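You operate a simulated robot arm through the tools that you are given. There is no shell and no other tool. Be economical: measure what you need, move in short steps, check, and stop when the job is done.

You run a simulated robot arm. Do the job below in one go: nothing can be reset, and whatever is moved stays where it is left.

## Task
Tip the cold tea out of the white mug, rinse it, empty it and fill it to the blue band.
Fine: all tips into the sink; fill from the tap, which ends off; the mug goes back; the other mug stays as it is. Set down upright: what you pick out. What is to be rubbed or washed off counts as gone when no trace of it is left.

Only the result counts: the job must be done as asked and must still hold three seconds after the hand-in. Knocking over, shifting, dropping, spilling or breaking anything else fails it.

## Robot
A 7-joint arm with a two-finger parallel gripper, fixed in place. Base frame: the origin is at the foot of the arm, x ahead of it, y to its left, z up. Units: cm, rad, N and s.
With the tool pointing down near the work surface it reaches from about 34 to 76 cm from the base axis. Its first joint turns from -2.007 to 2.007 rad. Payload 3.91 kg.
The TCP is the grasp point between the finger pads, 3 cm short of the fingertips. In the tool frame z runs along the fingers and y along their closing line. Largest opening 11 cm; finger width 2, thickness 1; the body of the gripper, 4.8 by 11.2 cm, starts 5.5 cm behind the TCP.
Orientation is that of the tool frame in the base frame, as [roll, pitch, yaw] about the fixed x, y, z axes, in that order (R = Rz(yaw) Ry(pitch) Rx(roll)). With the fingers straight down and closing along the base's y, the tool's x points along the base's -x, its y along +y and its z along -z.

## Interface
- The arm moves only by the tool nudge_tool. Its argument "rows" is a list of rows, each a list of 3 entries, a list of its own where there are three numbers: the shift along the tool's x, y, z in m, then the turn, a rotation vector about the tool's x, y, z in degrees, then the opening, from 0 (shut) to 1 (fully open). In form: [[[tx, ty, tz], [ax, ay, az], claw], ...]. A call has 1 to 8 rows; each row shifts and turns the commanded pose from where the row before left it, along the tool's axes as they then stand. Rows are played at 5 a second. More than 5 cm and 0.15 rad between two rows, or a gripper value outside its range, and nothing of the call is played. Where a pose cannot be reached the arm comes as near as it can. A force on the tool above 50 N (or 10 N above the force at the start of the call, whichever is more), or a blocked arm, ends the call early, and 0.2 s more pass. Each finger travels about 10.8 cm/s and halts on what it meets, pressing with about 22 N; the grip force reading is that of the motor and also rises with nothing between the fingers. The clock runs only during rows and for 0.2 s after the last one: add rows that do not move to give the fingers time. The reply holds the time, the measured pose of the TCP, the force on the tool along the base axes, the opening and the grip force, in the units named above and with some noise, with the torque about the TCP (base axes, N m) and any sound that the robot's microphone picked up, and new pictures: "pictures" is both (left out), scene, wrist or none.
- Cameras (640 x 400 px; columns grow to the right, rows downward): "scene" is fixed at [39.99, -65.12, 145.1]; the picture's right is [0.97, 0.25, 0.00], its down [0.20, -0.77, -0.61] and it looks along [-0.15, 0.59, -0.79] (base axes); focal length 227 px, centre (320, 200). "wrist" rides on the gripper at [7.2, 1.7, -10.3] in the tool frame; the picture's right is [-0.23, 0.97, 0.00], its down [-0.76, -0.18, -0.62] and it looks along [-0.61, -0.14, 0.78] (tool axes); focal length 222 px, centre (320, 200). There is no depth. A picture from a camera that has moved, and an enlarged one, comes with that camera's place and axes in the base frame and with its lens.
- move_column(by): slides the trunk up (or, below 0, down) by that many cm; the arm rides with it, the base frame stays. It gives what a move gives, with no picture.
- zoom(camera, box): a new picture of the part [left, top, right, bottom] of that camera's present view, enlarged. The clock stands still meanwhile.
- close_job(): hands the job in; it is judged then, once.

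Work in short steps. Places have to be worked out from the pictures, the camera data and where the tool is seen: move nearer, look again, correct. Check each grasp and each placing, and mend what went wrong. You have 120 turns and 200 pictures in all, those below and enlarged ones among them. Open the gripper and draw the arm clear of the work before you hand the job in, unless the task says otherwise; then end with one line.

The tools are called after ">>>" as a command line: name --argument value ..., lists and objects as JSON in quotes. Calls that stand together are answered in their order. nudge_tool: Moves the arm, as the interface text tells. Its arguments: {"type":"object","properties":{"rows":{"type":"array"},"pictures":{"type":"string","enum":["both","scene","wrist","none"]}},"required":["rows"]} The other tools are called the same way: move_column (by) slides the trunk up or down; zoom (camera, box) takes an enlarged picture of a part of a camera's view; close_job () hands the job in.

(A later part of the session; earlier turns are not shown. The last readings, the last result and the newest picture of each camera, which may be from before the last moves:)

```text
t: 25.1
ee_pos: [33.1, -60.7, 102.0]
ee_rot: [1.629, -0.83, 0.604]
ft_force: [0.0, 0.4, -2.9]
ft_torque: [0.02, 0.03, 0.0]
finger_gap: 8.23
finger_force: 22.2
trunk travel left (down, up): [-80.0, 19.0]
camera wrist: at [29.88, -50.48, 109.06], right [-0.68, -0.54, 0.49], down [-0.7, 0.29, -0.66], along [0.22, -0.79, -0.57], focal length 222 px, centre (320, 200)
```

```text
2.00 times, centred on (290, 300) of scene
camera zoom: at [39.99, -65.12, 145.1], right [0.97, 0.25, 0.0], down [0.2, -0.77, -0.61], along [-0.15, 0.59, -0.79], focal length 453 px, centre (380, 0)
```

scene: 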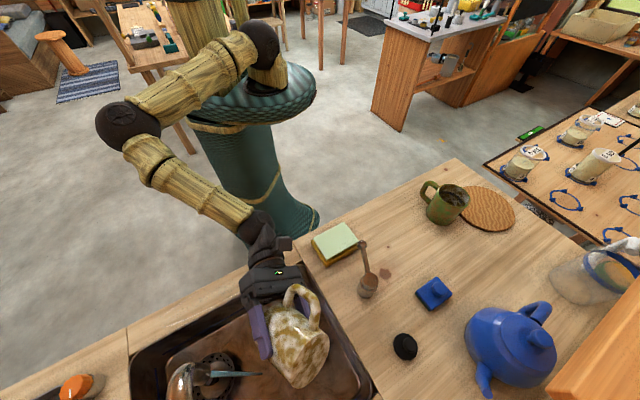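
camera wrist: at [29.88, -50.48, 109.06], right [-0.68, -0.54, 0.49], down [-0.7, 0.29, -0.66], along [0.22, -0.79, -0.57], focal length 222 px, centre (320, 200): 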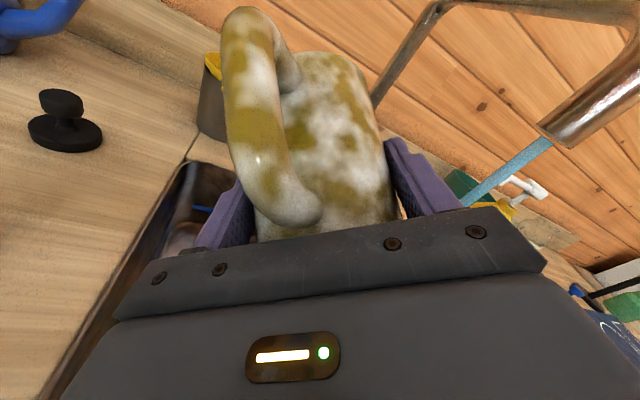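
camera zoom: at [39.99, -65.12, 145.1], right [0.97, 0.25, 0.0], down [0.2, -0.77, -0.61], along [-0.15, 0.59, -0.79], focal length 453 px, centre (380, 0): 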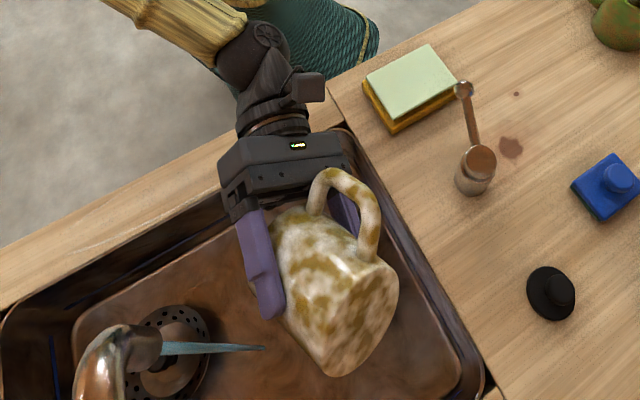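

The mouth faces down and the weight dropped to 2.9 N, so the mug should be empty. I'll reverse the motion to bring it upright.

>>> nudge_tool --rows '[[[0, 0, 0], [0, 0, -8], 0], [[0, 0, 0], [0, 0, -8], 0], [[0, 0, 0], [0, 0, -8], 0], [[0, 0, 0], [0, 0, -8], 0], [[0, 0, 0], [0, 0, -8], 0], [[0, 0, 0], [0, 0, -8], 0]]' --pictures "none"

>>> nudge_tool --rows '[[[0, 0, 0], [8, 0, 0], 0], [[0, 0, 0], [8, 0, 0], 0], [[0, 0, 0], [8, 0, 0], 0], [[0, 0, 0], [8, 0, 0], 0], [[0, 0, 0], [8, 0, 0], 0], [[0, 0, 0], [8, 0, 0], 0]]' --pictures "none"

>>> nudge_tool --rows '[[[0, 0, 0], [0, 0, -8], 0], [[0, 0, 0], [0, 0, -8], 0], [[0, 0, 0], [0, 0, -8], 0], [[0, 0, 0], [0, 0, -8], 0], [[0, 0, 0], [0, 0, -8], 0], [[0, 0, 0], [0, 0, -8], 0]]' --pictures "none"

>>> nudge_tool --rows '[[[0, 0, 0], [0, 0, -8], 0], [[0, 0, 0], [0, 0, -8], 0], [[0, 0, 0], [0, 0, -8], 0], [[0, 0, 0], [0, 0, -8], 0], [[0, 0, 0], [0, 0, -8], 0], [[0, 0, 0], [0, 0, 0], 0]]'

>>> zoom --camera "scene" --box '[170, 270, 370, 400]'

```text
t: 26.5
ee_pos: [33.12, -60.64, 102.04]
ee_rot: [1.612, 0.012, 0.651]
ft_force: [-0.9, 0.3, -3.0]
ft_torque: [0.05, 0.07, 0.01]
finger_gap: 8.17
finger_force: 21.7
trunk travel left (down, up): [-80.0, 19.0]
```

```text
t: 27.9
ee_pos: [33.29, -60.64, 102.11]
ee_rot: [2.45, 0.01, 0.649]
ft_force: [0.3, 0.7, -2.8]
ft_torque: [0.0, 0.06, 0.01]
finger_gap: 8.2
finger_force: 22.2
trunk travel left (down, up): [-80.0, 19.0]
```

```text
t: 29.3
ee_pos: [33.14, -60.65, 102.11]
ee_rot: [2.643, 0.502, 1.363]
ft_force: [0.5, 0.2, -3.0]
ft_torque: [-0.02, 0.01, 0.01]
finger_gap: 8.18
finger_force: 22.4
trunk travel left (down, up): [-80.0, 19.0]
```

```text
t: 30.7
ee_pos: [33.13, -60.74, 102.12]
ee_rot: [3.125, 0.692, 2.182]
ft_force: [-0.4, -1.1, -3.0]
ft_torque: [0.05, 0.0, 0.01]
finger_gap: 8.21
finger_force: 22.3
trunk travel left (down, up): [-80.0, 19.0]
camera wrist: at [27.29, -49.86, 105.54], right [0.89, 0.42, 0.16], down [-0.04, -0.26, 0.96], along [0.45, -0.87, -0.22], focal length 222 px, centre (320, 200)
```

scene: 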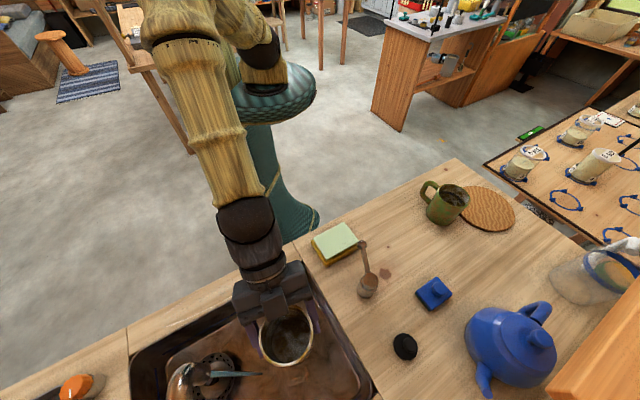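
wrist: 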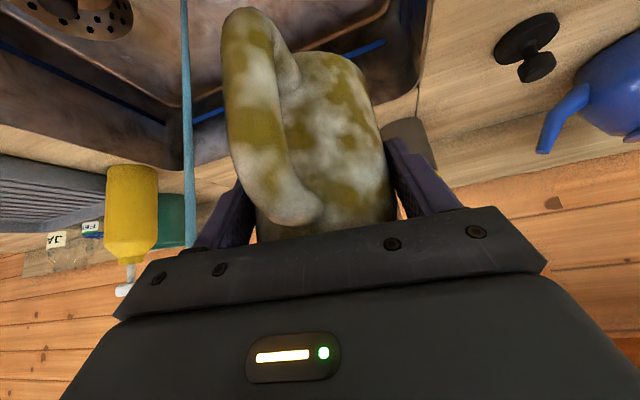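

```text
3.08 times, centred on (270, 335) of scene
camera zoom: at [39.99, -65.12, 145.1], right [0.97, 0.25, 0.0], down [0.2, -0.77, -0.61], along [-0.15, 0.59, -0.79], focal length 697 px, centre (474, -215)
```

zoom: 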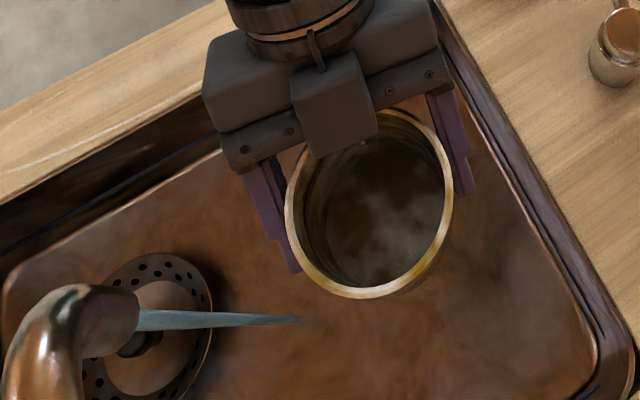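

The tea is out. I'll lower the mug and slide it under the stream at about (26.2,-68.7), then look.

>>> nudge_tool --rows '[[[0.0294, -0.0006, 0.0354], [0, 0, 0], 0], [[-0.0028, -0.0257, 0.0019], [0, 0, 0], 0], [[-0.0028, -0.0257, 0.0019], [0, 0, 0], 0], [[-0.0028, -0.0257, 0.0019], [0, 0, 0], 0], [[-0.0028, -0.0257, 0.0019], [0, 0, 0], 0]]'

>>> zoom --camera "scene" --box '[140, 290, 320, 400]'

```text
t: 31.9
ee_pos: [25.6, -67.79, 97.38]
ee_rot: [3.123, 0.693, 2.18]
ft_force: [0.3, 0.2, -3.4]
ft_torque: [0.02, -0.02, 0.01]
finger_gap: 8.23
finger_force: 21.4
trunk travel left (down, up): [-80.0, 19.0]
camera wrist: at [19.68, -56.92, 100.82], right [0.89, 0.42, 0.16], down [-0.05, -0.26, 0.96], along [0.45, -0.87, -0.22], focal length 222 px, centre (320, 200)
```

scene: 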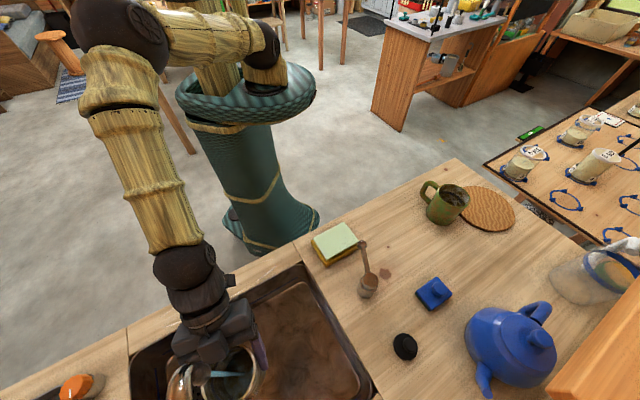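
wrist: 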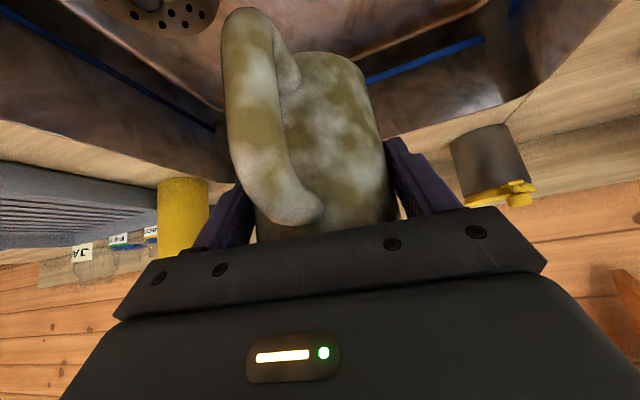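

```text
3.56 times, centred on (230, 345) of scene
camera zoom: at [39.99, -65.12, 145.1], right [0.97, 0.25, 0.0], down [0.2, -0.77, -0.61], along [-0.15, 0.59, -0.79], focal length 806 px, centre (640, -316)
```

zoom: 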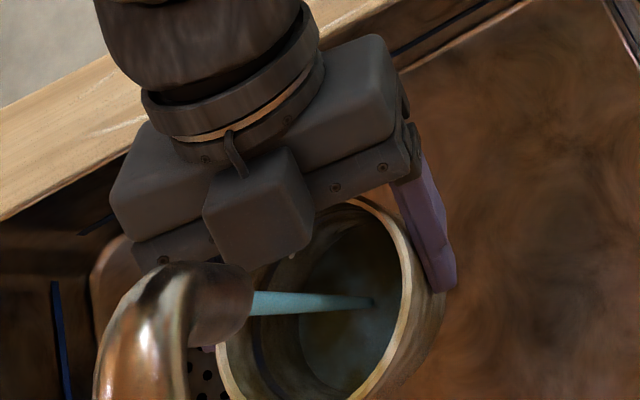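

The stream enters the mug. I'll wait about a second and use the weight to measure the flow.

>>> nudge_tool --rows '[[[0, 0, 0], [0, 0, 0], 0], [[0, 0, 0], [0, 0, 0], 0], [[0, 0, 0], [0, 0, 0], 0], [[0, 0, 0], [0, 0, 0], 0]]' --pictures "none"

>>> zoom --camera "scene" --box '[180, 320, 290, 400]'

```text
t: 32.9
ee_pos: [25.48, -67.72, 97.42]
ee_rot: [3.124, 0.693, 2.181]
ft_force: [0.0, -0.8, -4.3]
ft_torque: [0.02, -0.02, 0.01]
finger_gap: 8.22
finger_force: 22.2
trunk travel left (down, up): [-80.0, 19.0]
```

```text
5.00 times, centred on (235, 360) of scene
camera zoom: at [39.99, -65.12, 145.1], right [0.97, 0.25, 0.0], down [0.2, -0.77, -0.61], along [-0.15, 0.59, -0.79], focal length 1133 px, centre (745, -600)
```

zoom: 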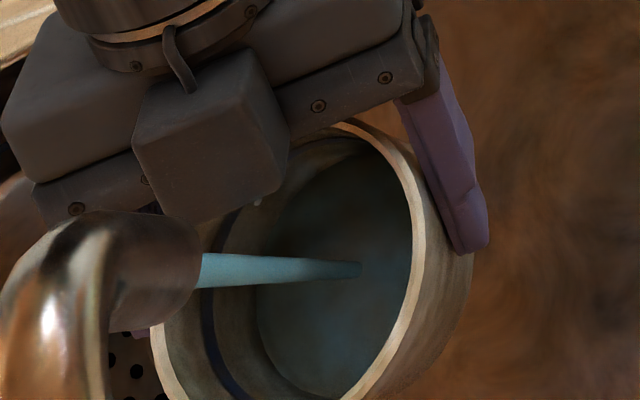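

Flow is about 90 g/s. I'll fill further for the rinse, to about band height.

>>> nudge_tool --rows '[[[0, 0, 0], [0, 0, 0], 0], [[0, 0, 0], [0, 0, 0], 0], [[0, 0, 0], [0, 0, 0], 0], [[0, 0, 0], [0, 0, 0], 0], [[0, 0, 0], [0, 0, 0], 0], [[0, 0, 0], [0, 0, 0], 0], [[0, 0, 0], [0, 0, 0], 0]]' --pictures "none"

>>> zoom --camera "scene" --box '[180, 320, 290, 400]'

```text
t: 34.5
ee_pos: [25.58, -67.83, 97.43]
ee_rot: [3.123, 0.693, 2.181]
ft_force: [1.2, 0.2, -4.1]
ft_torque: [0.01, 0.03, 0.0]
finger_gap: 8.22
finger_force: 22.1
trunk travel left (down, up): [-80.0, 19.0]
```

```text
5.00 times, centred on (235, 360) of scene
camera zoom: at [39.99, -65.12, 145.1], right [0.97, 0.25, 0.0], down [0.2, -0.77, -0.61], along [-0.15, 0.59, -0.79], focal length 1133 px, centre (745, -600)
```

zoom: 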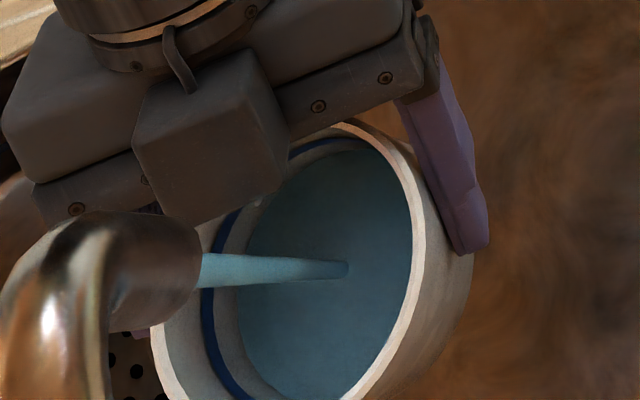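

The mottled stain is washing off: the mug now looks white. I'll let it run a little longer for the rinse.

>>> nudge_tool --rows '[[[0, 0, 0], [0, 0, 0], 0], [[0, 0, 0], [0, 0, 0], 0], [[0, 0, 0], [0, 0, 0], 0]]'

>>> zoom --camera "scene" --box '[180, 320, 290, 400]'

```text
t: 35.3
ee_pos: [25.52, -67.67, 97.4]
ee_rot: [3.124, 0.693, 2.183]
ft_force: [0.2, 0.6, -4.4]
ft_torque: [0.05, 0.0, -0.01]
finger_gap: 8.21
finger_force: 22.2
trunk travel left (down, up): [-80.0, 19.0]
camera wrist: at [19.74, -56.89, 100.84], right [0.89, 0.42, 0.16], down [-0.05, -0.26, 0.96], along [0.45, -0.87, -0.22], focal length 222 px, centre (320, 200)
```

scene: 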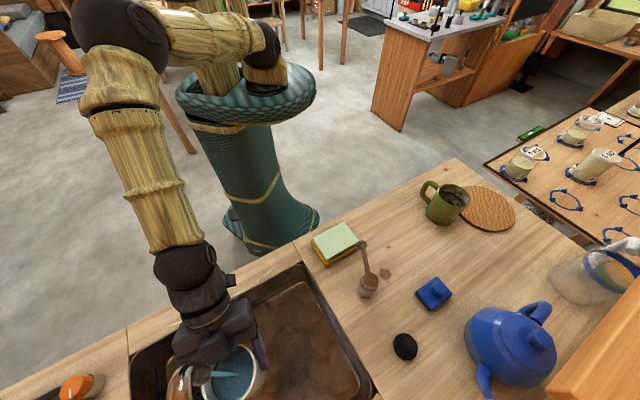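
wrist: 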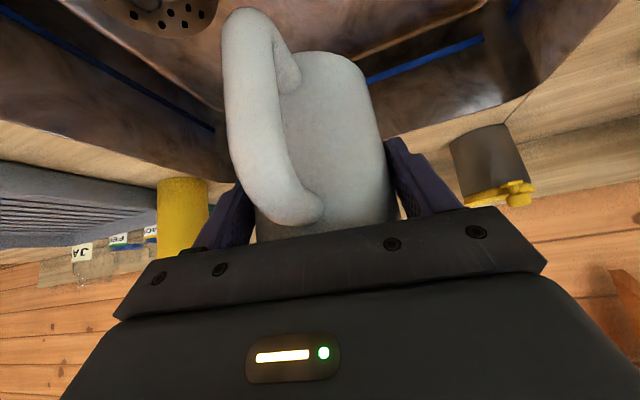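

```text
5.00 times, centred on (235, 360) of scene
camera zoom: at [39.99, -65.12, 145.1], right [0.97, 0.25, 0.0], down [0.2, -0.77, -0.61], along [-0.15, 0.59, -0.79], focal length 1133 px, centre (745, -600)
```

zoom: 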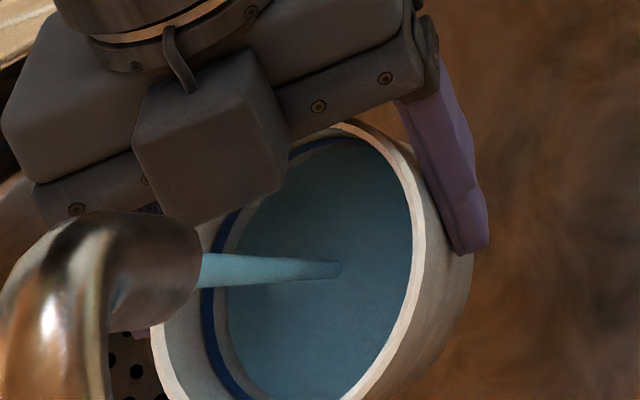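

The mug is white all over and nearly filled to the band. I'll move it out of the stream to the pour spot.

>>> nudge_tool --rows '[[[0.0014, 0.0128, -0.001], [0, 0, 0], 0], [[0.0028, 0.0257, -0.0019], [0, 0, 0], 0], [[0.0028, 0.0257, -0.0019], [0, 0, 0], 0], [[0.0028, 0.0257, -0.0019], [0, 0, 0], 0], [[0.0014, 0.0129, -0.001], [0, 0, 0], 0], [[-0.0147, 0.0003, -0.0177], [0, 0, 0], 0], [[-0.0147, 0.0003, -0.0177], [0, 0, 0], 0], [[0, 0, 0], [0, 0, 0], 0]]'

>>> zoom --camera "scene" --box '[170, 270, 370, 400]'

```text
t: 37.1
ee_pos: [33.19, -60.68, 102.09]
ee_rot: [3.125, 0.692, 2.181]
ft_force: [0.4, 0.1, -4.7]
ft_torque: [-0.03, -0.02, 0.01]
finger_gap: 8.22
finger_force: 21.9
trunk travel left (down, up): [-80.0, 19.0]
camera wrist: at [27.25, -49.82, 105.54], right [0.89, 0.42, 0.16], down [-0.05, -0.27, 0.96], along [0.45, -0.87, -0.22], focal length 222 px, centre (320, 200)
```

scene: 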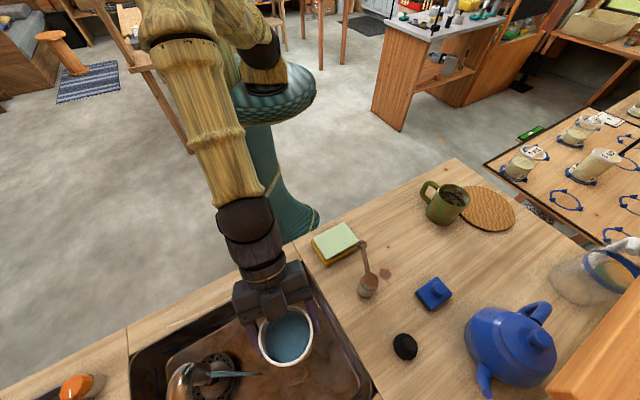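
wrist: 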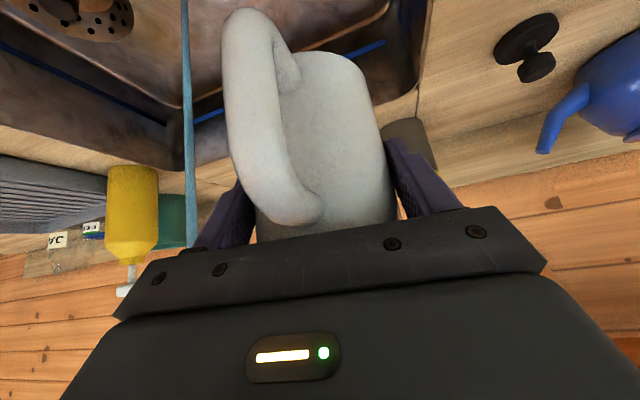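

```text
3.08 times, centred on (270, 335) of scene
camera zoom: at [39.99, -65.12, 145.1], right [0.97, 0.25, 0.0], down [0.2, -0.77, -0.61], along [-0.15, 0.59, -0.79], focal length 697 px, centre (474, -215)
```

zoom: 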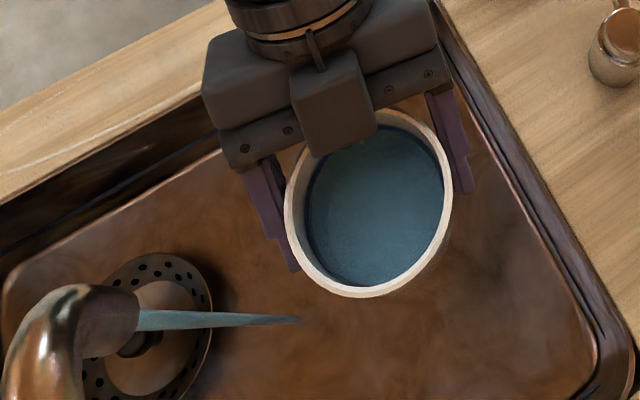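

The mug holds the rinse water at the pour spot. I'll tip it with the same sequence as before.

>>> nudge_tool --rows '[[[0, 0, 0], [0, 0, 8], 0], [[0, 0, 0], [0, 0, 8], 0], [[0, 0, 0], [0, 0, 8], 0], [[0, 0, 0], [0, 0, 8], 0], [[0, 0, 0], [0, 0, 8], 0], [[0, 0, 0], [0, 0, 8], 0]]' --pictures "none"

>>> nudge_tool --rows '[[[0, 0, 0], [0, 0, 8], 0], [[0, 0, 0], [0, 0, 8], 0], [[0, 0, 0], [0, 0, 8], 0], [[0, 0, 0], [0, 0, 8], 0], [[0, 0, 0], [0, 0, 8], 0]]' --pictures "scene"

>>> nudge_tool --rows '[[[0, 0, 0], [-8, 0, 0], 0], [[0, 0, 0], [-8, 0, 0], 0], [[0, 0, 0], [-8, 0, 0], 0], [[0, 0, 0], [-8, 0, 0], 0], [[0, 0, 0], [-8, 0, 0], 0], [[0, 0, 0], [-8, 0, 0], 0]]' --pictures "none"

>>> nudge_tool --rows '[[[0, 0, 0], [0, 0, 8], 0], [[0, 0, 0], [0, 0, 8], 0], [[0, 0, 0], [0, 0, 8], 0], [[0, 0, 0], [0, 0, 8], 0], [[0, 0, 0], [0, 0, 8], 0], [[0, 0, 0], [0, 0, 8], 0], [[0, 0, 0], [0, 0, 0], 0], [[0, 0, 0], [0, 0, 0], 0]]' --pictures "scene"

```text
t: 38.5
ee_pos: [33.14, -60.59, 102.09]
ee_rot: [2.581, 0.429, 1.221]
ft_force: [0.1, 0.2, -5.3]
ft_torque: [-0.01, 0.01, -0.03]
finger_gap: 8.21
finger_force: 22.1
trunk travel left (down, up): [-80.0, 19.0]
```

```text
t: 39.7
ee_pos: [33.19, -60.76, 102.13]
ee_rot: [2.448, 0.007, 0.648]
ft_force: [0.5, -0.7, -4.7]
ft_torque: [0.01, 0.11, 0.03]
finger_gap: 8.23
finger_force: 22.1
trunk travel left (down, up): [-80.0, 19.0]
```

scene: 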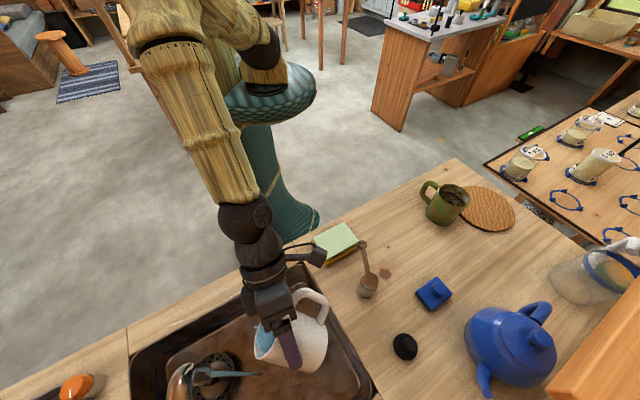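

```text
t: 41.1
ee_pos: [33.11, -60.75, 102.15]
ee_rot: [1.61, 0.008, 0.647]
ft_force: [-0.5, -0.3, -3.5]
ft_torque: [0.02, 0.1, 0.04]
finger_gap: 8.21
finger_force: 22.2
trunk travel left (down, up): [-80.0, 19.0]
```

```text
t: 42.9
ee_pos: [33.19, -60.62, 102.06]
ee_rot: [1.631, -0.829, 0.603]
ft_force: [0.8, 0.6, -2.7]
ft_torque: [0.03, 0.04, -0.01]
finger_gap: 8.22
finger_force: 21.8
trunk travel left (down, up): [-80.0, 19.0]
```

scene: 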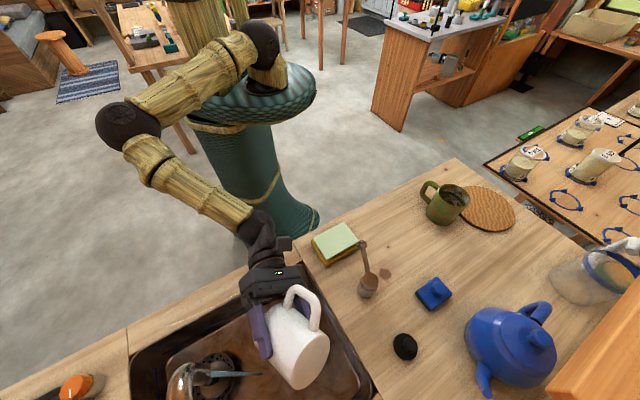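

Mouth down with the weight back to 2.7 N: emptied. I'll reverse to bring it upright.

>>> nudge_tool --rows '[[[0, 0, 0], [0, 0, 0], 0], [[0, 0, 0], [0, 0, -8], 0], [[0, 0, 0], [0, 0, -8], 0], [[0, 0, 0], [0, 0, -8], 0], [[0, 0, 0], [0, 0, -8], 0], [[0, 0, 0], [0, 0, -8], 0], [[0, 0, 0], [0, 0, -8], 0]]' --pictures "none"

>>> nudge_tool --rows '[[[0, 0, 0], [8, 0, 0], 0], [[0, 0, 0], [8, 0, 0], 0], [[0, 0, 0], [8, 0, 0], 0], [[0, 0, 0], [8, 0, 0], 0], [[0, 0, 0], [8, 0, 0], 0], [[0, 0, 0], [8, 0, 0], 0]]' --pictures "none"

>>> nudge_tool --rows '[[[0, 0, 0], [0, 0, -8], 0], [[0, 0, 0], [0, 0, -8], 0], [[0, 0, 0], [0, 0, -8], 0], [[0, 0, 0], [0, 0, -8], 0], [[0, 0, 0], [0, 0, -8], 0], [[0, 0, 0], [0, 0, -8], 0]]' --pictures "none"

>>> nudge_tool --rows '[[[0, 0, 0], [0, 0, -8], 0], [[0, 0, 0], [0, 0, -8], 0], [[0, 0, 0], [0, 0, -8], 0], [[0, 0, 0], [0, 0, -8], 0], [[0, 0, 0], [0, 0, -8], 0], [[0, 0, 0], [0, 0, 0], 0]]' --pictures "none"

>>> zoom --camera "scene" --box '[230, 280, 340, 380]'

```text
t: 44.5
ee_pos: [33.19, -60.69, 102.1]
ee_rot: [1.611, 0.012, 0.649]
ft_force: [0.0, 0.4, -3.4]
ft_torque: [0.03, 0.05, -0.03]
finger_gap: 8.24
finger_force: 21.7
trunk travel left (down, up): [-80.0, 19.0]
```

```text
t: 45.9
ee_pos: [33.24, -60.54, 102.04]
ee_rot: [2.451, 0.008, 0.65]
ft_force: [0.4, -0.1, -2.6]
ft_torque: [-0.02, 0.08, -0.01]
finger_gap: 8.23
finger_force: 21.8
trunk travel left (down, up): [-80.0, 19.0]
```

```text
t: 47.3
ee_pos: [33.12, -60.63, 102.13]
ee_rot: [2.643, 0.503, 1.361]
ft_force: [0.0, -0.1, -3.0]
ft_torque: [-0.01, 0.05, 0.02]
finger_gap: 8.22
finger_force: 22.0
trunk travel left (down, up): [-80.0, 19.0]
```

```text
t: 48.7
ee_pos: [33.05, -60.69, 102.0]
ee_rot: [3.127, 0.694, 2.184]
ft_force: [0.8, -0.4, -2.6]
ft_torque: [0.0, 0.03, -0.03]
finger_gap: 8.21
finger_force: 21.9
trunk travel left (down, up): [-80.0, 19.0]
```

```text
4.00 times, centred on (285, 330) of scene
camera zoom: at [39.99, -65.12, 145.1], right [0.97, 0.25, 0.0], down [0.2, -0.77, -0.61], along [-0.15, 0.59, -0.79], focal length 906 px, centre (460, -320)
```

zoom: 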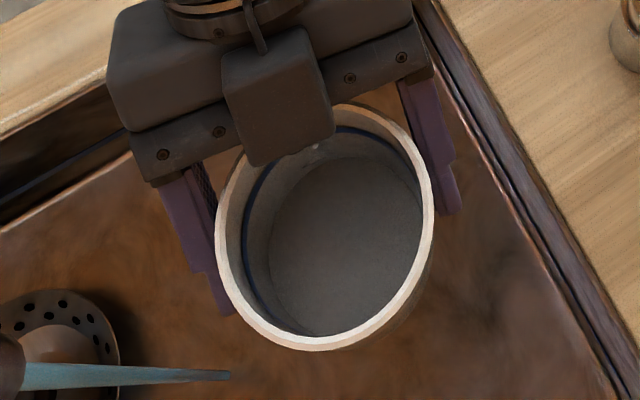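

Clean and empty, and the blue band is visible inside. I'll put it back under the stream for the final fill, waiting 2.4 s before checking.

>>> nudge_tool --rows '[[[0.0294, -0.0006, 0.0354], [0, 0, 0], 0], [[-0.0028, -0.0257, 0.0019], [0, 0, 0], 0], [[-0.0028, -0.0257, 0.0019], [0, 0, 0], 0], [[-0.0028, -0.0257, 0.0019], [0, 0, 0], 0], [[-0.0028, -0.0257, 0.0019], [0, 0, 0], 0]]' --pictures "none"

>>> nudge_tool --rows '[[[0, 0, 0], [0, 0, 0], 0], [[0, 0, 0], [0, 0, 0], 0], [[0, 0, 0], [0, 0, 0], 0], [[0, 0, 0], [0, 0, 0], 0], [[0, 0, 0], [0, 0, 0], 0], [[0, 0, 0], [0, 0, 0], 0], [[0, 0, 0], [0, 0, 0], 0], [[0, 0, 0], [0, 0, 0], 0]]' --pictures "none"

>>> nudge_tool --rows '[[[0, 0, 0], [0, 0, 0], 0], [[0, 0, 0], [0, 0, 0], 0]]' --pictures "none"

>>> zoom --camera "scene" --box '[180, 320, 290, 400]'

```text
t: 49.9
ee_pos: [25.44, -67.7, 97.4]
ee_rot: [3.123, 0.693, 2.18]
ft_force: [-0.8, 0.0, -3.4]
ft_torque: [-0.04, -0.02, 0.0]
finger_gap: 8.23
finger_force: 21.7
trunk travel left (down, up): [-80.0, 19.0]
```

```text
t: 51.7
ee_pos: [25.49, -67.75, 97.47]
ee_rot: [3.123, 0.692, 2.181]
ft_force: [0.5, -0.3, -4.3]
ft_torque: [0.04, 0.0, -0.01]
finger_gap: 8.21
finger_force: 21.6
trunk travel left (down, up): [-80.0, 19.0]
```

```text
t: 52.3
ee_pos: [25.55, -67.74, 97.46]
ee_rot: [3.124, 0.694, 2.182]
ft_force: [-0.1, 0.3, -4.8]
ft_torque: [0.02, 0.0, 0.01]
finger_gap: 8.17
finger_force: 21.7
trunk travel left (down, up): [-80.0, 19.0]
```

```text
5.00 times, centred on (235, 360) of scene
camera zoom: at [39.99, -65.12, 145.1], right [0.97, 0.25, 0.0], down [0.2, -0.77, -0.61], along [-0.15, 0.59, -0.79], focal length 1133 px, centre (745, -600)
```

zoom: 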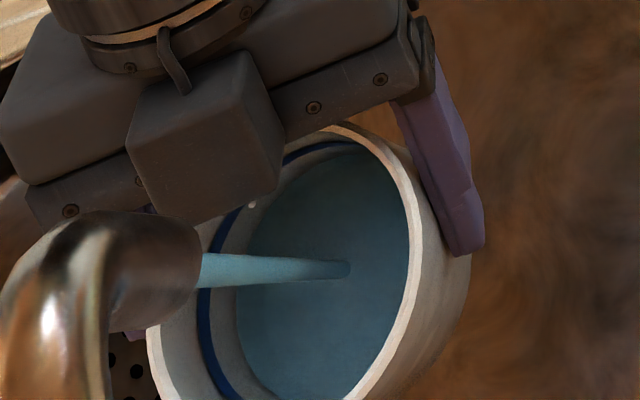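

The level is still short of the band. I'll add about 0.8 s.

>>> nudge_tool --rows '[[[0, 0, 0], [0, 0, 0], 0], [[0, 0, 0], [0, 0, 0], 0], [[0, 0, 0], [0, 0, 0], 0]]' --pictures "none"

>>> zoom --camera "scene" --box '[180, 330, 270, 400]'

```text
t: 53.1
ee_pos: [25.4, -67.87, 97.43]
ee_rot: [3.123, 0.692, 2.183]
ft_force: [-0.9, -0.9, -4.0]
ft_torque: [0.02, 0.0, -0.02]
finger_gap: 8.22
finger_force: 22.0
trunk travel left (down, up): [-80.0, 19.0]
```

```text
5.71 times, centred on (225, 365) of scene
camera zoom: at [39.99, -65.12, 145.1], right [0.97, 0.25, 0.0], down [0.2, -0.77, -0.61], along [-0.15, 0.59, -0.79], focal length 1295 px, centre (863, -743)
```

zoom: 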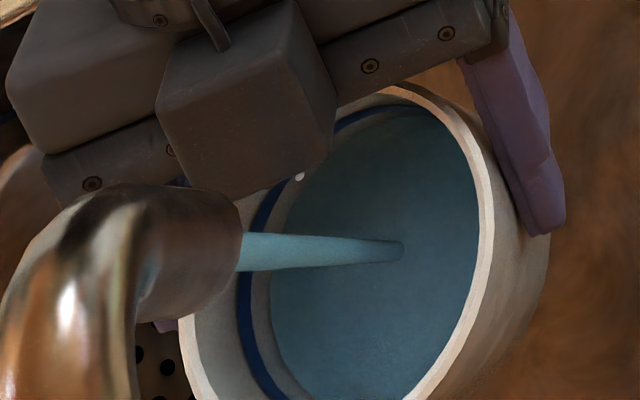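

The gap to the band is closing at roughly 10 px/s and about 15 px remain to its lower edge. I'll wait about 1 s more.

>>> nudge_tool --rows '[[[0, 0, 0], [0, 0, 0], 0], [[0, 0, 0], [0, 0, 0], 0], [[0, 0, 0], [0, 0, 0], 0], [[0, 0, 0], [0, 0, 0], 0]]' --pictures "none"

>>> zoom --camera "scene" --box '[180, 330, 270, 400]'

```text
t: 54.1
ee_pos: [25.44, -67.8, 97.51]
ee_rot: [3.124, 0.694, 2.18]
ft_force: [-0.4, 0.1, -5.8]
ft_torque: [-0.01, 0.05, 0.02]
finger_gap: 8.22
finger_force: 22.1
trunk travel left (down, up): [-80.0, 19.0]
```

```text
5.71 times, centred on (225, 365) of scene
camera zoom: at [39.99, -65.12, 145.1], right [0.97, 0.25, 0.0], down [0.2, -0.77, -0.61], along [-0.15, 0.59, -0.79], focal length 1295 px, centre (863, -743)
```

zoom: 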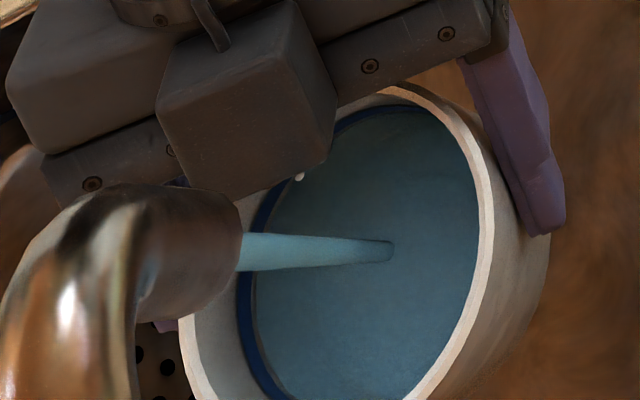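

The level has reached the band's lower edge. Sliding out takes about 0.5 s more of stream, which should bring it to mid-band, so I'll exit now.

>>> nudge_tool --rows '[[[0.0014, 0.0128, -0.001], [0, 0, 0], 0], [[0.0028, 0.0257, -0.0019], [0, 0, 0], 0], [[0.0028, 0.0257, -0.0019], [0, 0, 0], 0], [[0.0028, 0.0257, -0.0019], [0, 0, 0], 0], [[0.0014, 0.0129, -0.001], [0, 0, 0], 0], [[-0.0147, 0.0003, -0.0177], [0, 0, 0], 0], [[-0.0147, 0.0003, -0.0177], [0, 0, 0], 0], [[0, 0, 0], [0, 0, 0], 0]]' --pictures "none"

>>> zoom --camera "scene" --box '[235, 290, 335, 370]'

```text
t: 55.9
ee_pos: [33.22, -60.76, 102.14]
ee_rot: [3.126, 0.693, 2.181]
ft_force: [-0.1, 0.0, -5.2]
ft_torque: [0.05, -0.01, -0.01]
finger_gap: 8.2
finger_force: 21.9
trunk travel left (down, up): [-80.0, 19.0]
```

```text
5.00 times, centred on (285, 330) of scene
camera zoom: at [39.99, -65.12, 145.1], right [0.97, 0.25, 0.0], down [0.2, -0.77, -0.61], along [-0.15, 0.59, -0.79], focal length 1133 px, centre (495, -450)
```

zoom: 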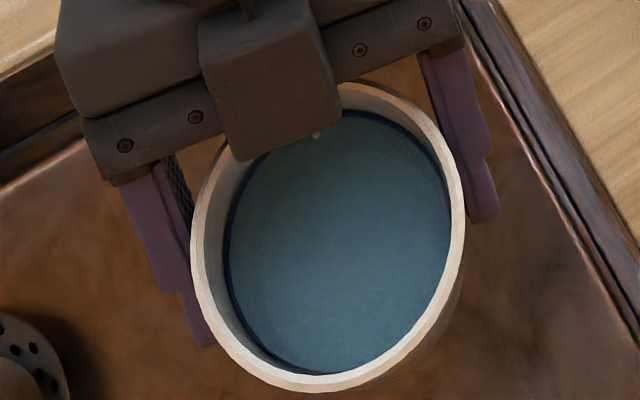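

The water sits within the band. I'll lift and carry it gently back toward its original place.

>>> nudge_tool --rows '[[[-0.0105, 0.0002, -0.0125], [0, 0, 0], 0], [[-0.0138, 0.0003, -0.0165], [0, 0, 0], 0], [[-0.007, 0.0001, -0.0086], [0, 0, 0], 0], [[0.0022, 0.0077, -0.0017], [0, 0, 0], 0], [[0.0051, 0.0179, -0.0039], [0, 0, 0], 0], [[0.0073, 0.0256, -0.0056], [0, 0, 0], 0], [[0.0073, 0.0256, -0.0056], [0, 0, 0], 0], [[0.0073, 0.0256, -0.0056], [0, 0, 0], 0]]' --pictures "none"

>>> nudge_tool --rows '[[[0.0073, 0.0256, -0.0056], [0, 0, 0], 0], [[0.0073, 0.0256, -0.0056], [0, 0, 0], 0], [[0.0073, 0.0256, -0.0056], [0, 0, 0], 0], [[0.0073, 0.0256, -0.0056], [0, 0, 0], 0], [[0.0073, 0.0256, -0.0056], [0, 0, 0], 0], [[0.0073, 0.0256, -0.0056], [0, 0, 0], 0], [[0.0073, 0.0256, -0.0056], [0, 0, 0], 0], [[0.0073, 0.0256, -0.0056], [0, 0, 0], 0]]' --pictures "none"

>>> nudge_tool --rows '[[[0.0073, 0.0256, -0.0056], [0, 0, 0], 0], [[0.0051, 0.0179, -0.0039], [0, 0, 0], 0], [[0.0022, 0.0077, -0.0017], [0, 0, 0], 0], [[0, 0, 0], [0, 0, 0], 0]]'

```text
t: 57.7
ee_pos: [39.37, -51.76, 107.03]
ee_rot: [3.126, 0.693, 2.182]
ft_force: [0.0, 0.1, -5.2]
ft_torque: [0.03, 0.03, -0.02]
finger_gap: 8.22
finger_force: 22.2
trunk travel left (down, up): [-80.0, 19.0]
```

```text
t: 59.5
ee_pos: [51.79, -33.79, 106.95]
ee_rot: [3.127, 0.693, 2.183]
ft_force: [-0.1, 0.2, -4.9]
ft_torque: [-0.02, -0.01, 0.04]
finger_gap: 8.21
finger_force: 22.0
trunk travel left (down, up): [-80.0, 19.0]
```

```text
t: 60.5
ee_pos: [54.69, -29.46, 106.95]
ee_rot: [3.125, 0.692, 2.181]
ft_force: [-0.2, 0.0, -5.1]
ft_torque: [0.01, 0.01, -0.01]
finger_gap: 8.17
finger_force: 21.8
trunk travel left (down, up): [-80.0, 19.0]
camera wrist: at [48.97, -18.57, 110.34], right [0.89, 0.42, 0.16], down [-0.05, -0.26, 0.96], along [0.45, -0.87, -0.22], focal length 222 px, centre (320, 200)
```

scene: 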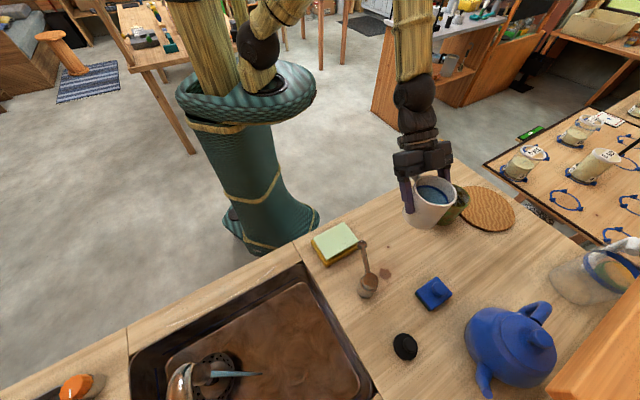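
wrist: 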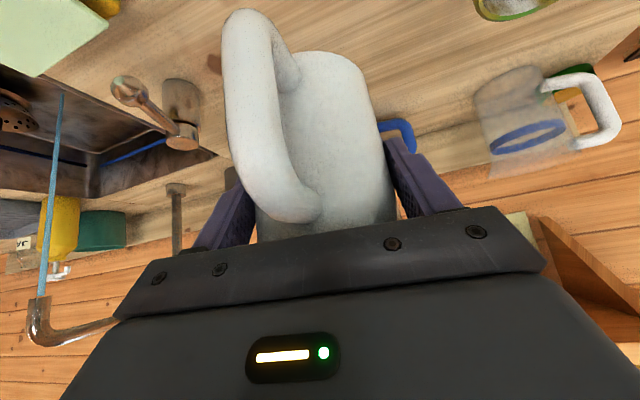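

Back over the original spot. I'll lower it, slowing near the surface.

>>> nudge_tool --rows '[[[0.0096, -0.0002, 0.0115], [0, 0, 0], 0], [[0.016, -0.0003, 0.0192], [0, 0, 0], 0], [[0.016, -0.0003, 0.0192], [0, 0, 0], 0], [[0.016, -0.0003, 0.0192], [0, 0, 0], 0], [[0.0128, -0.0003, 0.0154], [0, 0, 0], 0], [[0.0051, -0.0001, 0.0061], [0, 0, 0], 0], [[0, 0, 0], [0, 0, 0], 0]]'

>>> zoom --camera "scene" --box '[350, 140, 510, 260]'

```text
t: 62.1
ee_pos: [54.78, -29.41, 95.1]
ee_rot: [3.124, 0.693, 2.183]
ft_force: [-0.1, -0.2, -5.4]
ft_torque: [0.02, 0.01, -0.01]
finger_gap: 8.2
finger_force: 21.9
trunk travel left (down, up): [-80.0, 19.0]
camera wrist: at [48.93, -18.52, 98.53], right [0.89, 0.42, 0.16], down [-0.05, -0.26, 0.96], along [0.45, -0.87, -0.22], focal length 222 px, centre (320, 200)
```

scene: 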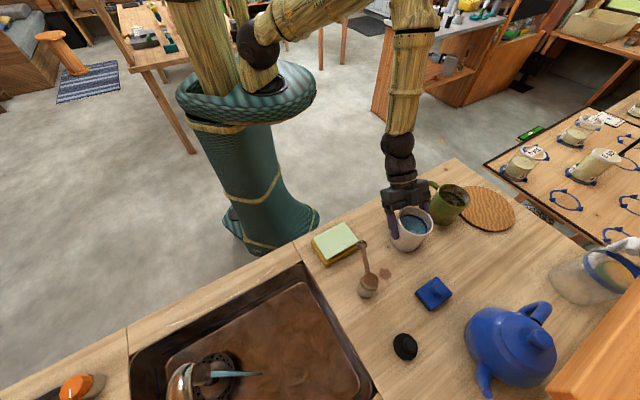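
wrist: 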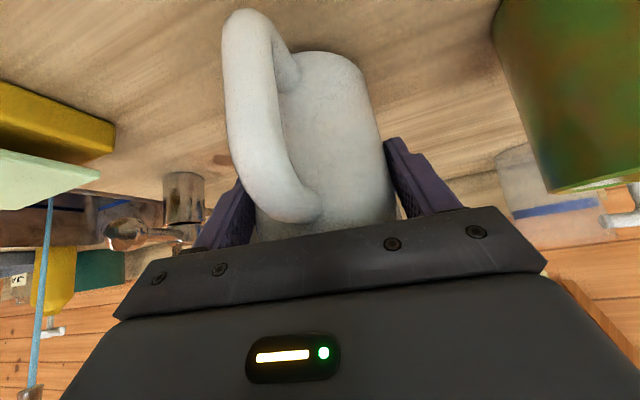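

```text
3.33 times, centred on (430, 200) of scene
camera zoom: at [39.99, -65.12, 145.1], right [0.97, 0.25, 0.0], down [0.2, -0.77, -0.61], along [-0.15, 0.59, -0.79], focal length 755 px, centre (-47, 200)
```

zoom: 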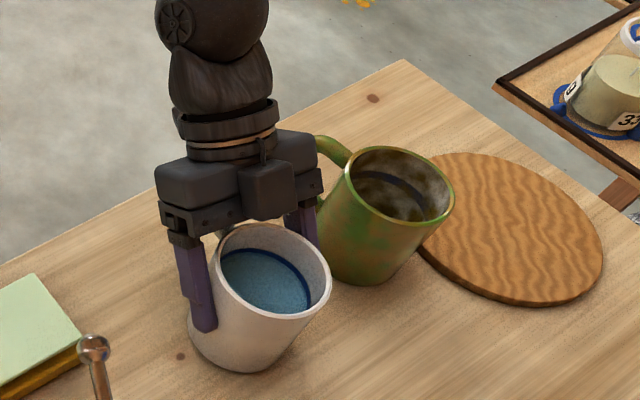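

The level sits on the band. I'll lower in 2 mm steps until the counter takes the weight.

>>> nudge_tool --rows '[[[0.0013, 0, 0.0015], [0, 0, 0], 0], [[0.0013, 0, 0.0015], [0, 0, 0], 0], [[0.001, 0, 0.0011], [0, 0, 0], 0], [[0, 0, 0], [0, 0, 0], 0]]' --pictures "none"

```text
t: 63.1
ee_pos: [54.79, -29.32, 94.66]
ee_rot: [3.123, 0.696, 2.18]
ft_force: [-0.4, 2.0, 5.5]
ft_torque: [0.26, 0.28, -0.07]
finger_gap: 8.22
finger_force: 21.7
trunk travel left (down, up): [-80.0, 19.0]
```

The counter now supports it. I'll ease up 1 mm and open the fingers.

>>> nudge_tool --rows '[[[-0.0007, 0, -0.0008], [0, 0, 0], 0], [[0, 0, 0], [0, 0, 0], 0.78], [[0, 0, 0], [0, 0, 0], 0.9], [[0, 0, 0], [0, 0, 0], 1], [[0, 0, 0], [0, 0, 0], 1]]'

>>> zoom --camera "scene" --box '[350, 140, 510, 260]'

```text
t: 64.3
ee_pos: [54.82, -29.27, 94.78]
ee_rot: [3.124, 0.693, 2.182]
ft_force: [-0.5, 0.6, 0.0]
ft_torque: [0.01, 0.01, -0.01]
finger_gap: 10.99
finger_force: 0.0
trunk travel left (down, up): [-80.0, 19.0]
camera wrist: at [48.93, -18.48, 98.2], right [0.89, 0.42, 0.16], down [-0.05, -0.26, 0.96], along [0.45, -0.87, -0.22], focal length 222 px, centre (320, 200)
```

scene: 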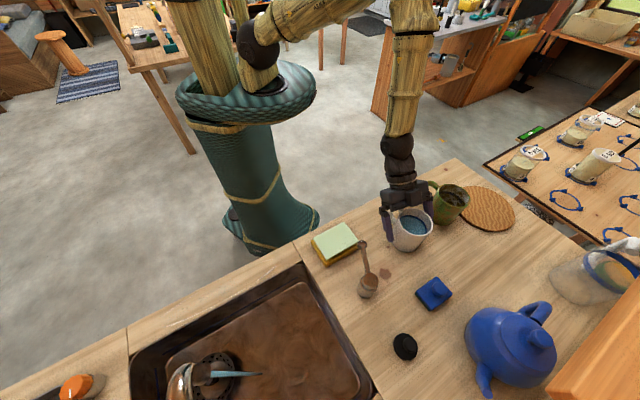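
wrist: 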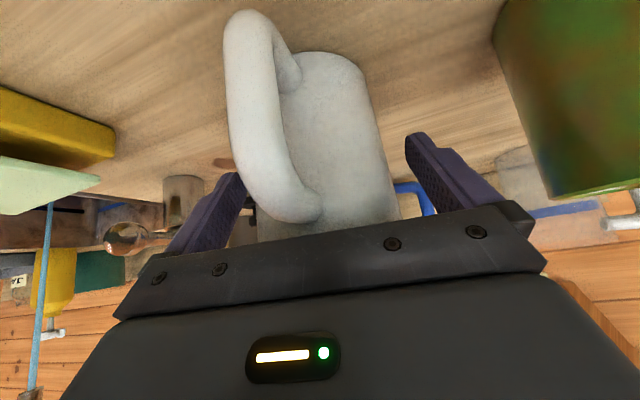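

```text
3.33 times, centred on (430, 200) of scene
camera zoom: at [39.99, -65.12, 145.1], right [0.97, 0.25, 0.0], down [0.2, -0.77, -0.61], along [-0.15, 0.59, -0.79], focal length 755 px, centre (-47, 200)
```

zoom: 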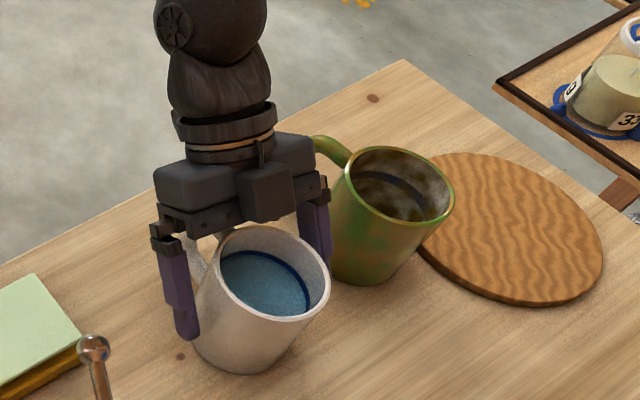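

Released, and the mug stands upright. I'll back out along the tool axis and inspect the level.

>>> nudge_tool --rows '[[[0, 0, -0.015], [0, 0, 0], 1], [[0, 0, -0.03], [0, 0, 0], 1], [[0, 0, -0.04], [0, 0, 0], 1], [[0, 0, -0.04], [0, 0, 0], 1], [[0, 0, -0.03], [0, 0, 0], 1], [[0, 0, 0], [0, 0, 0], 1]]' --pictures "none"

>>> zoom --camera "scene" --box '[380, 190, 450, 260]'

>>> zoom --camera "wrist" --box '[200, 0, 440, 220]'

```text
t: 65.7
ee_pos: [48.92, -21.44, 106.7]
ee_rot: [3.125, 0.694, 2.182]
ft_force: [0.9, -0.2, -1.0]
ft_torque: [0.0, 0.02, -0.01]
finger_gap: 10.99
finger_force: 0.0
trunk travel left (down, up): [-80.0, 19.0]
```

```text
5.71 times, centred on (415, 225) of scene
camera zoom: at [39.99, -65.12, 145.1], right [0.97, 0.25, 0.0], down [0.2, -0.77, -0.61], along [-0.15, 0.59, -0.79], focal length 1295 px, centre (-223, 57)
```

zoom: 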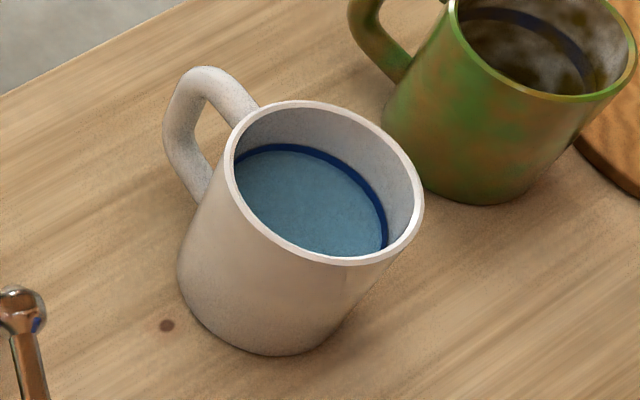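

```text
1.82 times, centred on (320, 110) of wrist
camera zoom: at [43.0, -10.55, 110.16], right [0.89, 0.42, 0.16], down [-0.05, -0.26, 0.96], along [0.45, -0.87, -0.22], focal length 404 px, centre (320, 364)
```

zoom: 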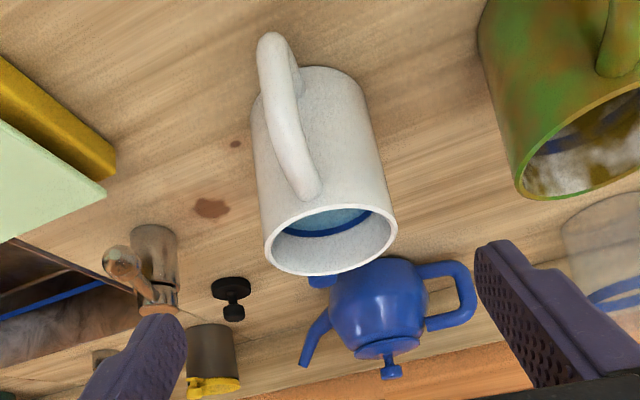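

The water stands within the blue band, the mug is back on its spot, and it is white with no stain. Next I'll raise, turn the tool upright and close the fingers to shut the tap.

>>> nudge_tool --rows '[[[-0.0256, 0.0005, -0.0307], [0, 0, 0], 1], [[-0.0256, 0.0005, -0.0307], [0, 0, 0], 0.5], [[0, 0, 0], [0, 8, 0], 0], [[0, 0, 0], [0, 8, 0], 0], [[0, 0, 0], [0, 8, 0], 0], [[0, 0, 0], [0, 8, 0], 0], [[0, 0, 0], [0, 8, 0], 0]]' --pictures "none"

>>> nudge_tool --rows '[[[0, 0, 0], [0, 0, -8], 0], [[0, 0, 0], [0, 0, -8], 0], [[0, 0, 0], [0, 0, -8], 0], [[0, 0, 0], [0, 0, -8], 0], [[0, 0, 0], [0, 0, -8], 0], [[0, 0, 0], [0, 0, -8], 0], [[0, 0, 0], [0, 0, -7], 0], [[0, 0, 0], [0, 0, 0], 0]]' --pictures "scene"

>>> zoom --camera "scene" --box '[340, 220, 440, 300]'

```text
t: 67.3
ee_pos: [48.89, -21.53, 114.7]
ee_rot: [3.128, -0.01, 2.193]
ft_force: [-0.1, 0.4, -0.6]
ft_torque: [0.03, 0.02, 0.01]
finger_gap: 0.0
finger_force: 22.3
trunk travel left (down, up): [-80.0, 19.0]
```

```text
t: 69.1
ee_pos: [48.77, -21.39, 114.78]
ee_rot: [3.129, 0.009, -3.129]
ft_force: [0.8, 0.2, 0.3]
ft_torque: [-0.03, 0.0, 0.0]
finger_gap: 0.0
finger_force: 22.3
trunk travel left (down, up): [-80.0, 19.0]
```

scene: 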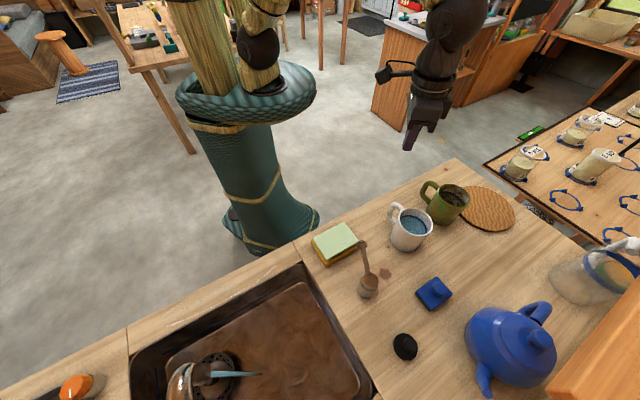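

```text
5.00 times, centred on (390, 260) of scene
camera zoom: at [39.99, -65.12, 145.1], right [0.97, 0.25, 0.0], down [0.2, -0.77, -0.61], along [-0.15, 0.59, -0.79], focal length 1133 px, centre (-30, -100)
```

zoom: 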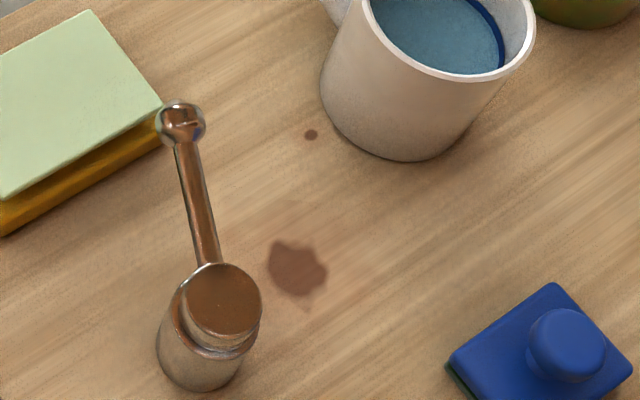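

The lever's ball is now at about (43.8,-38.7). I'll move to its mug side and descend.

>>> nudge_tool --rows '[[[0, -0.0453, 0], [0, 0, 0], 0], [[0, -0.0453, 0], [0, 0, 0], 0], [[0, -0.0453, 0], [0, 0, 0], 0], [[0, -0.0453, 0], [0, 0, 0], 0], [[0, 0, 0.046], [0, 0, 0], 0], [[0, 0, 0.046], [0, 0, 0], 0], [[0, 0, 0], [0, 0, 0], 0]]'

```text
t: 70.7
ee_pos: [48.99, -39.22, 105.21]
ee_rot: [3.128, 0.009, -3.132]
ft_force: [0.4, 0.5, 0.1]
ft_torque: [-0.05, 0.02, -0.06]
finger_gap: 0.0
finger_force: 21.9
trunk travel left (down, up): [-80.0, 19.0]
camera wrist: at [41.63, -37.86, 115.56], right [0.22, 0.98, 0.01], down [0.76, -0.18, 0.63], along [0.61, -0.13, -0.78], focal length 222 px, centre (320, 200)
```

scene: 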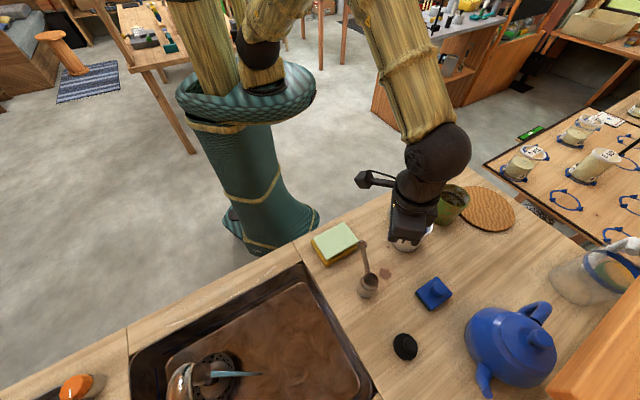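
wrist: 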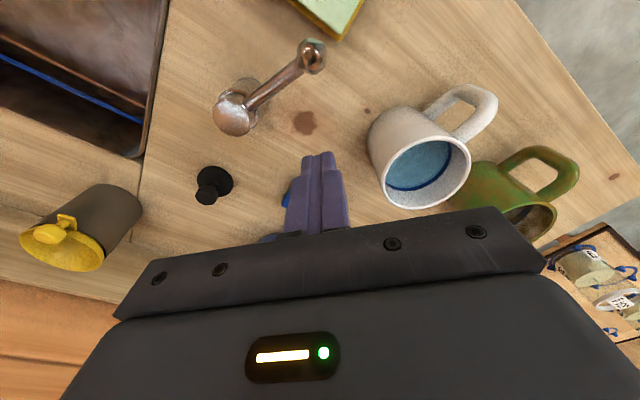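

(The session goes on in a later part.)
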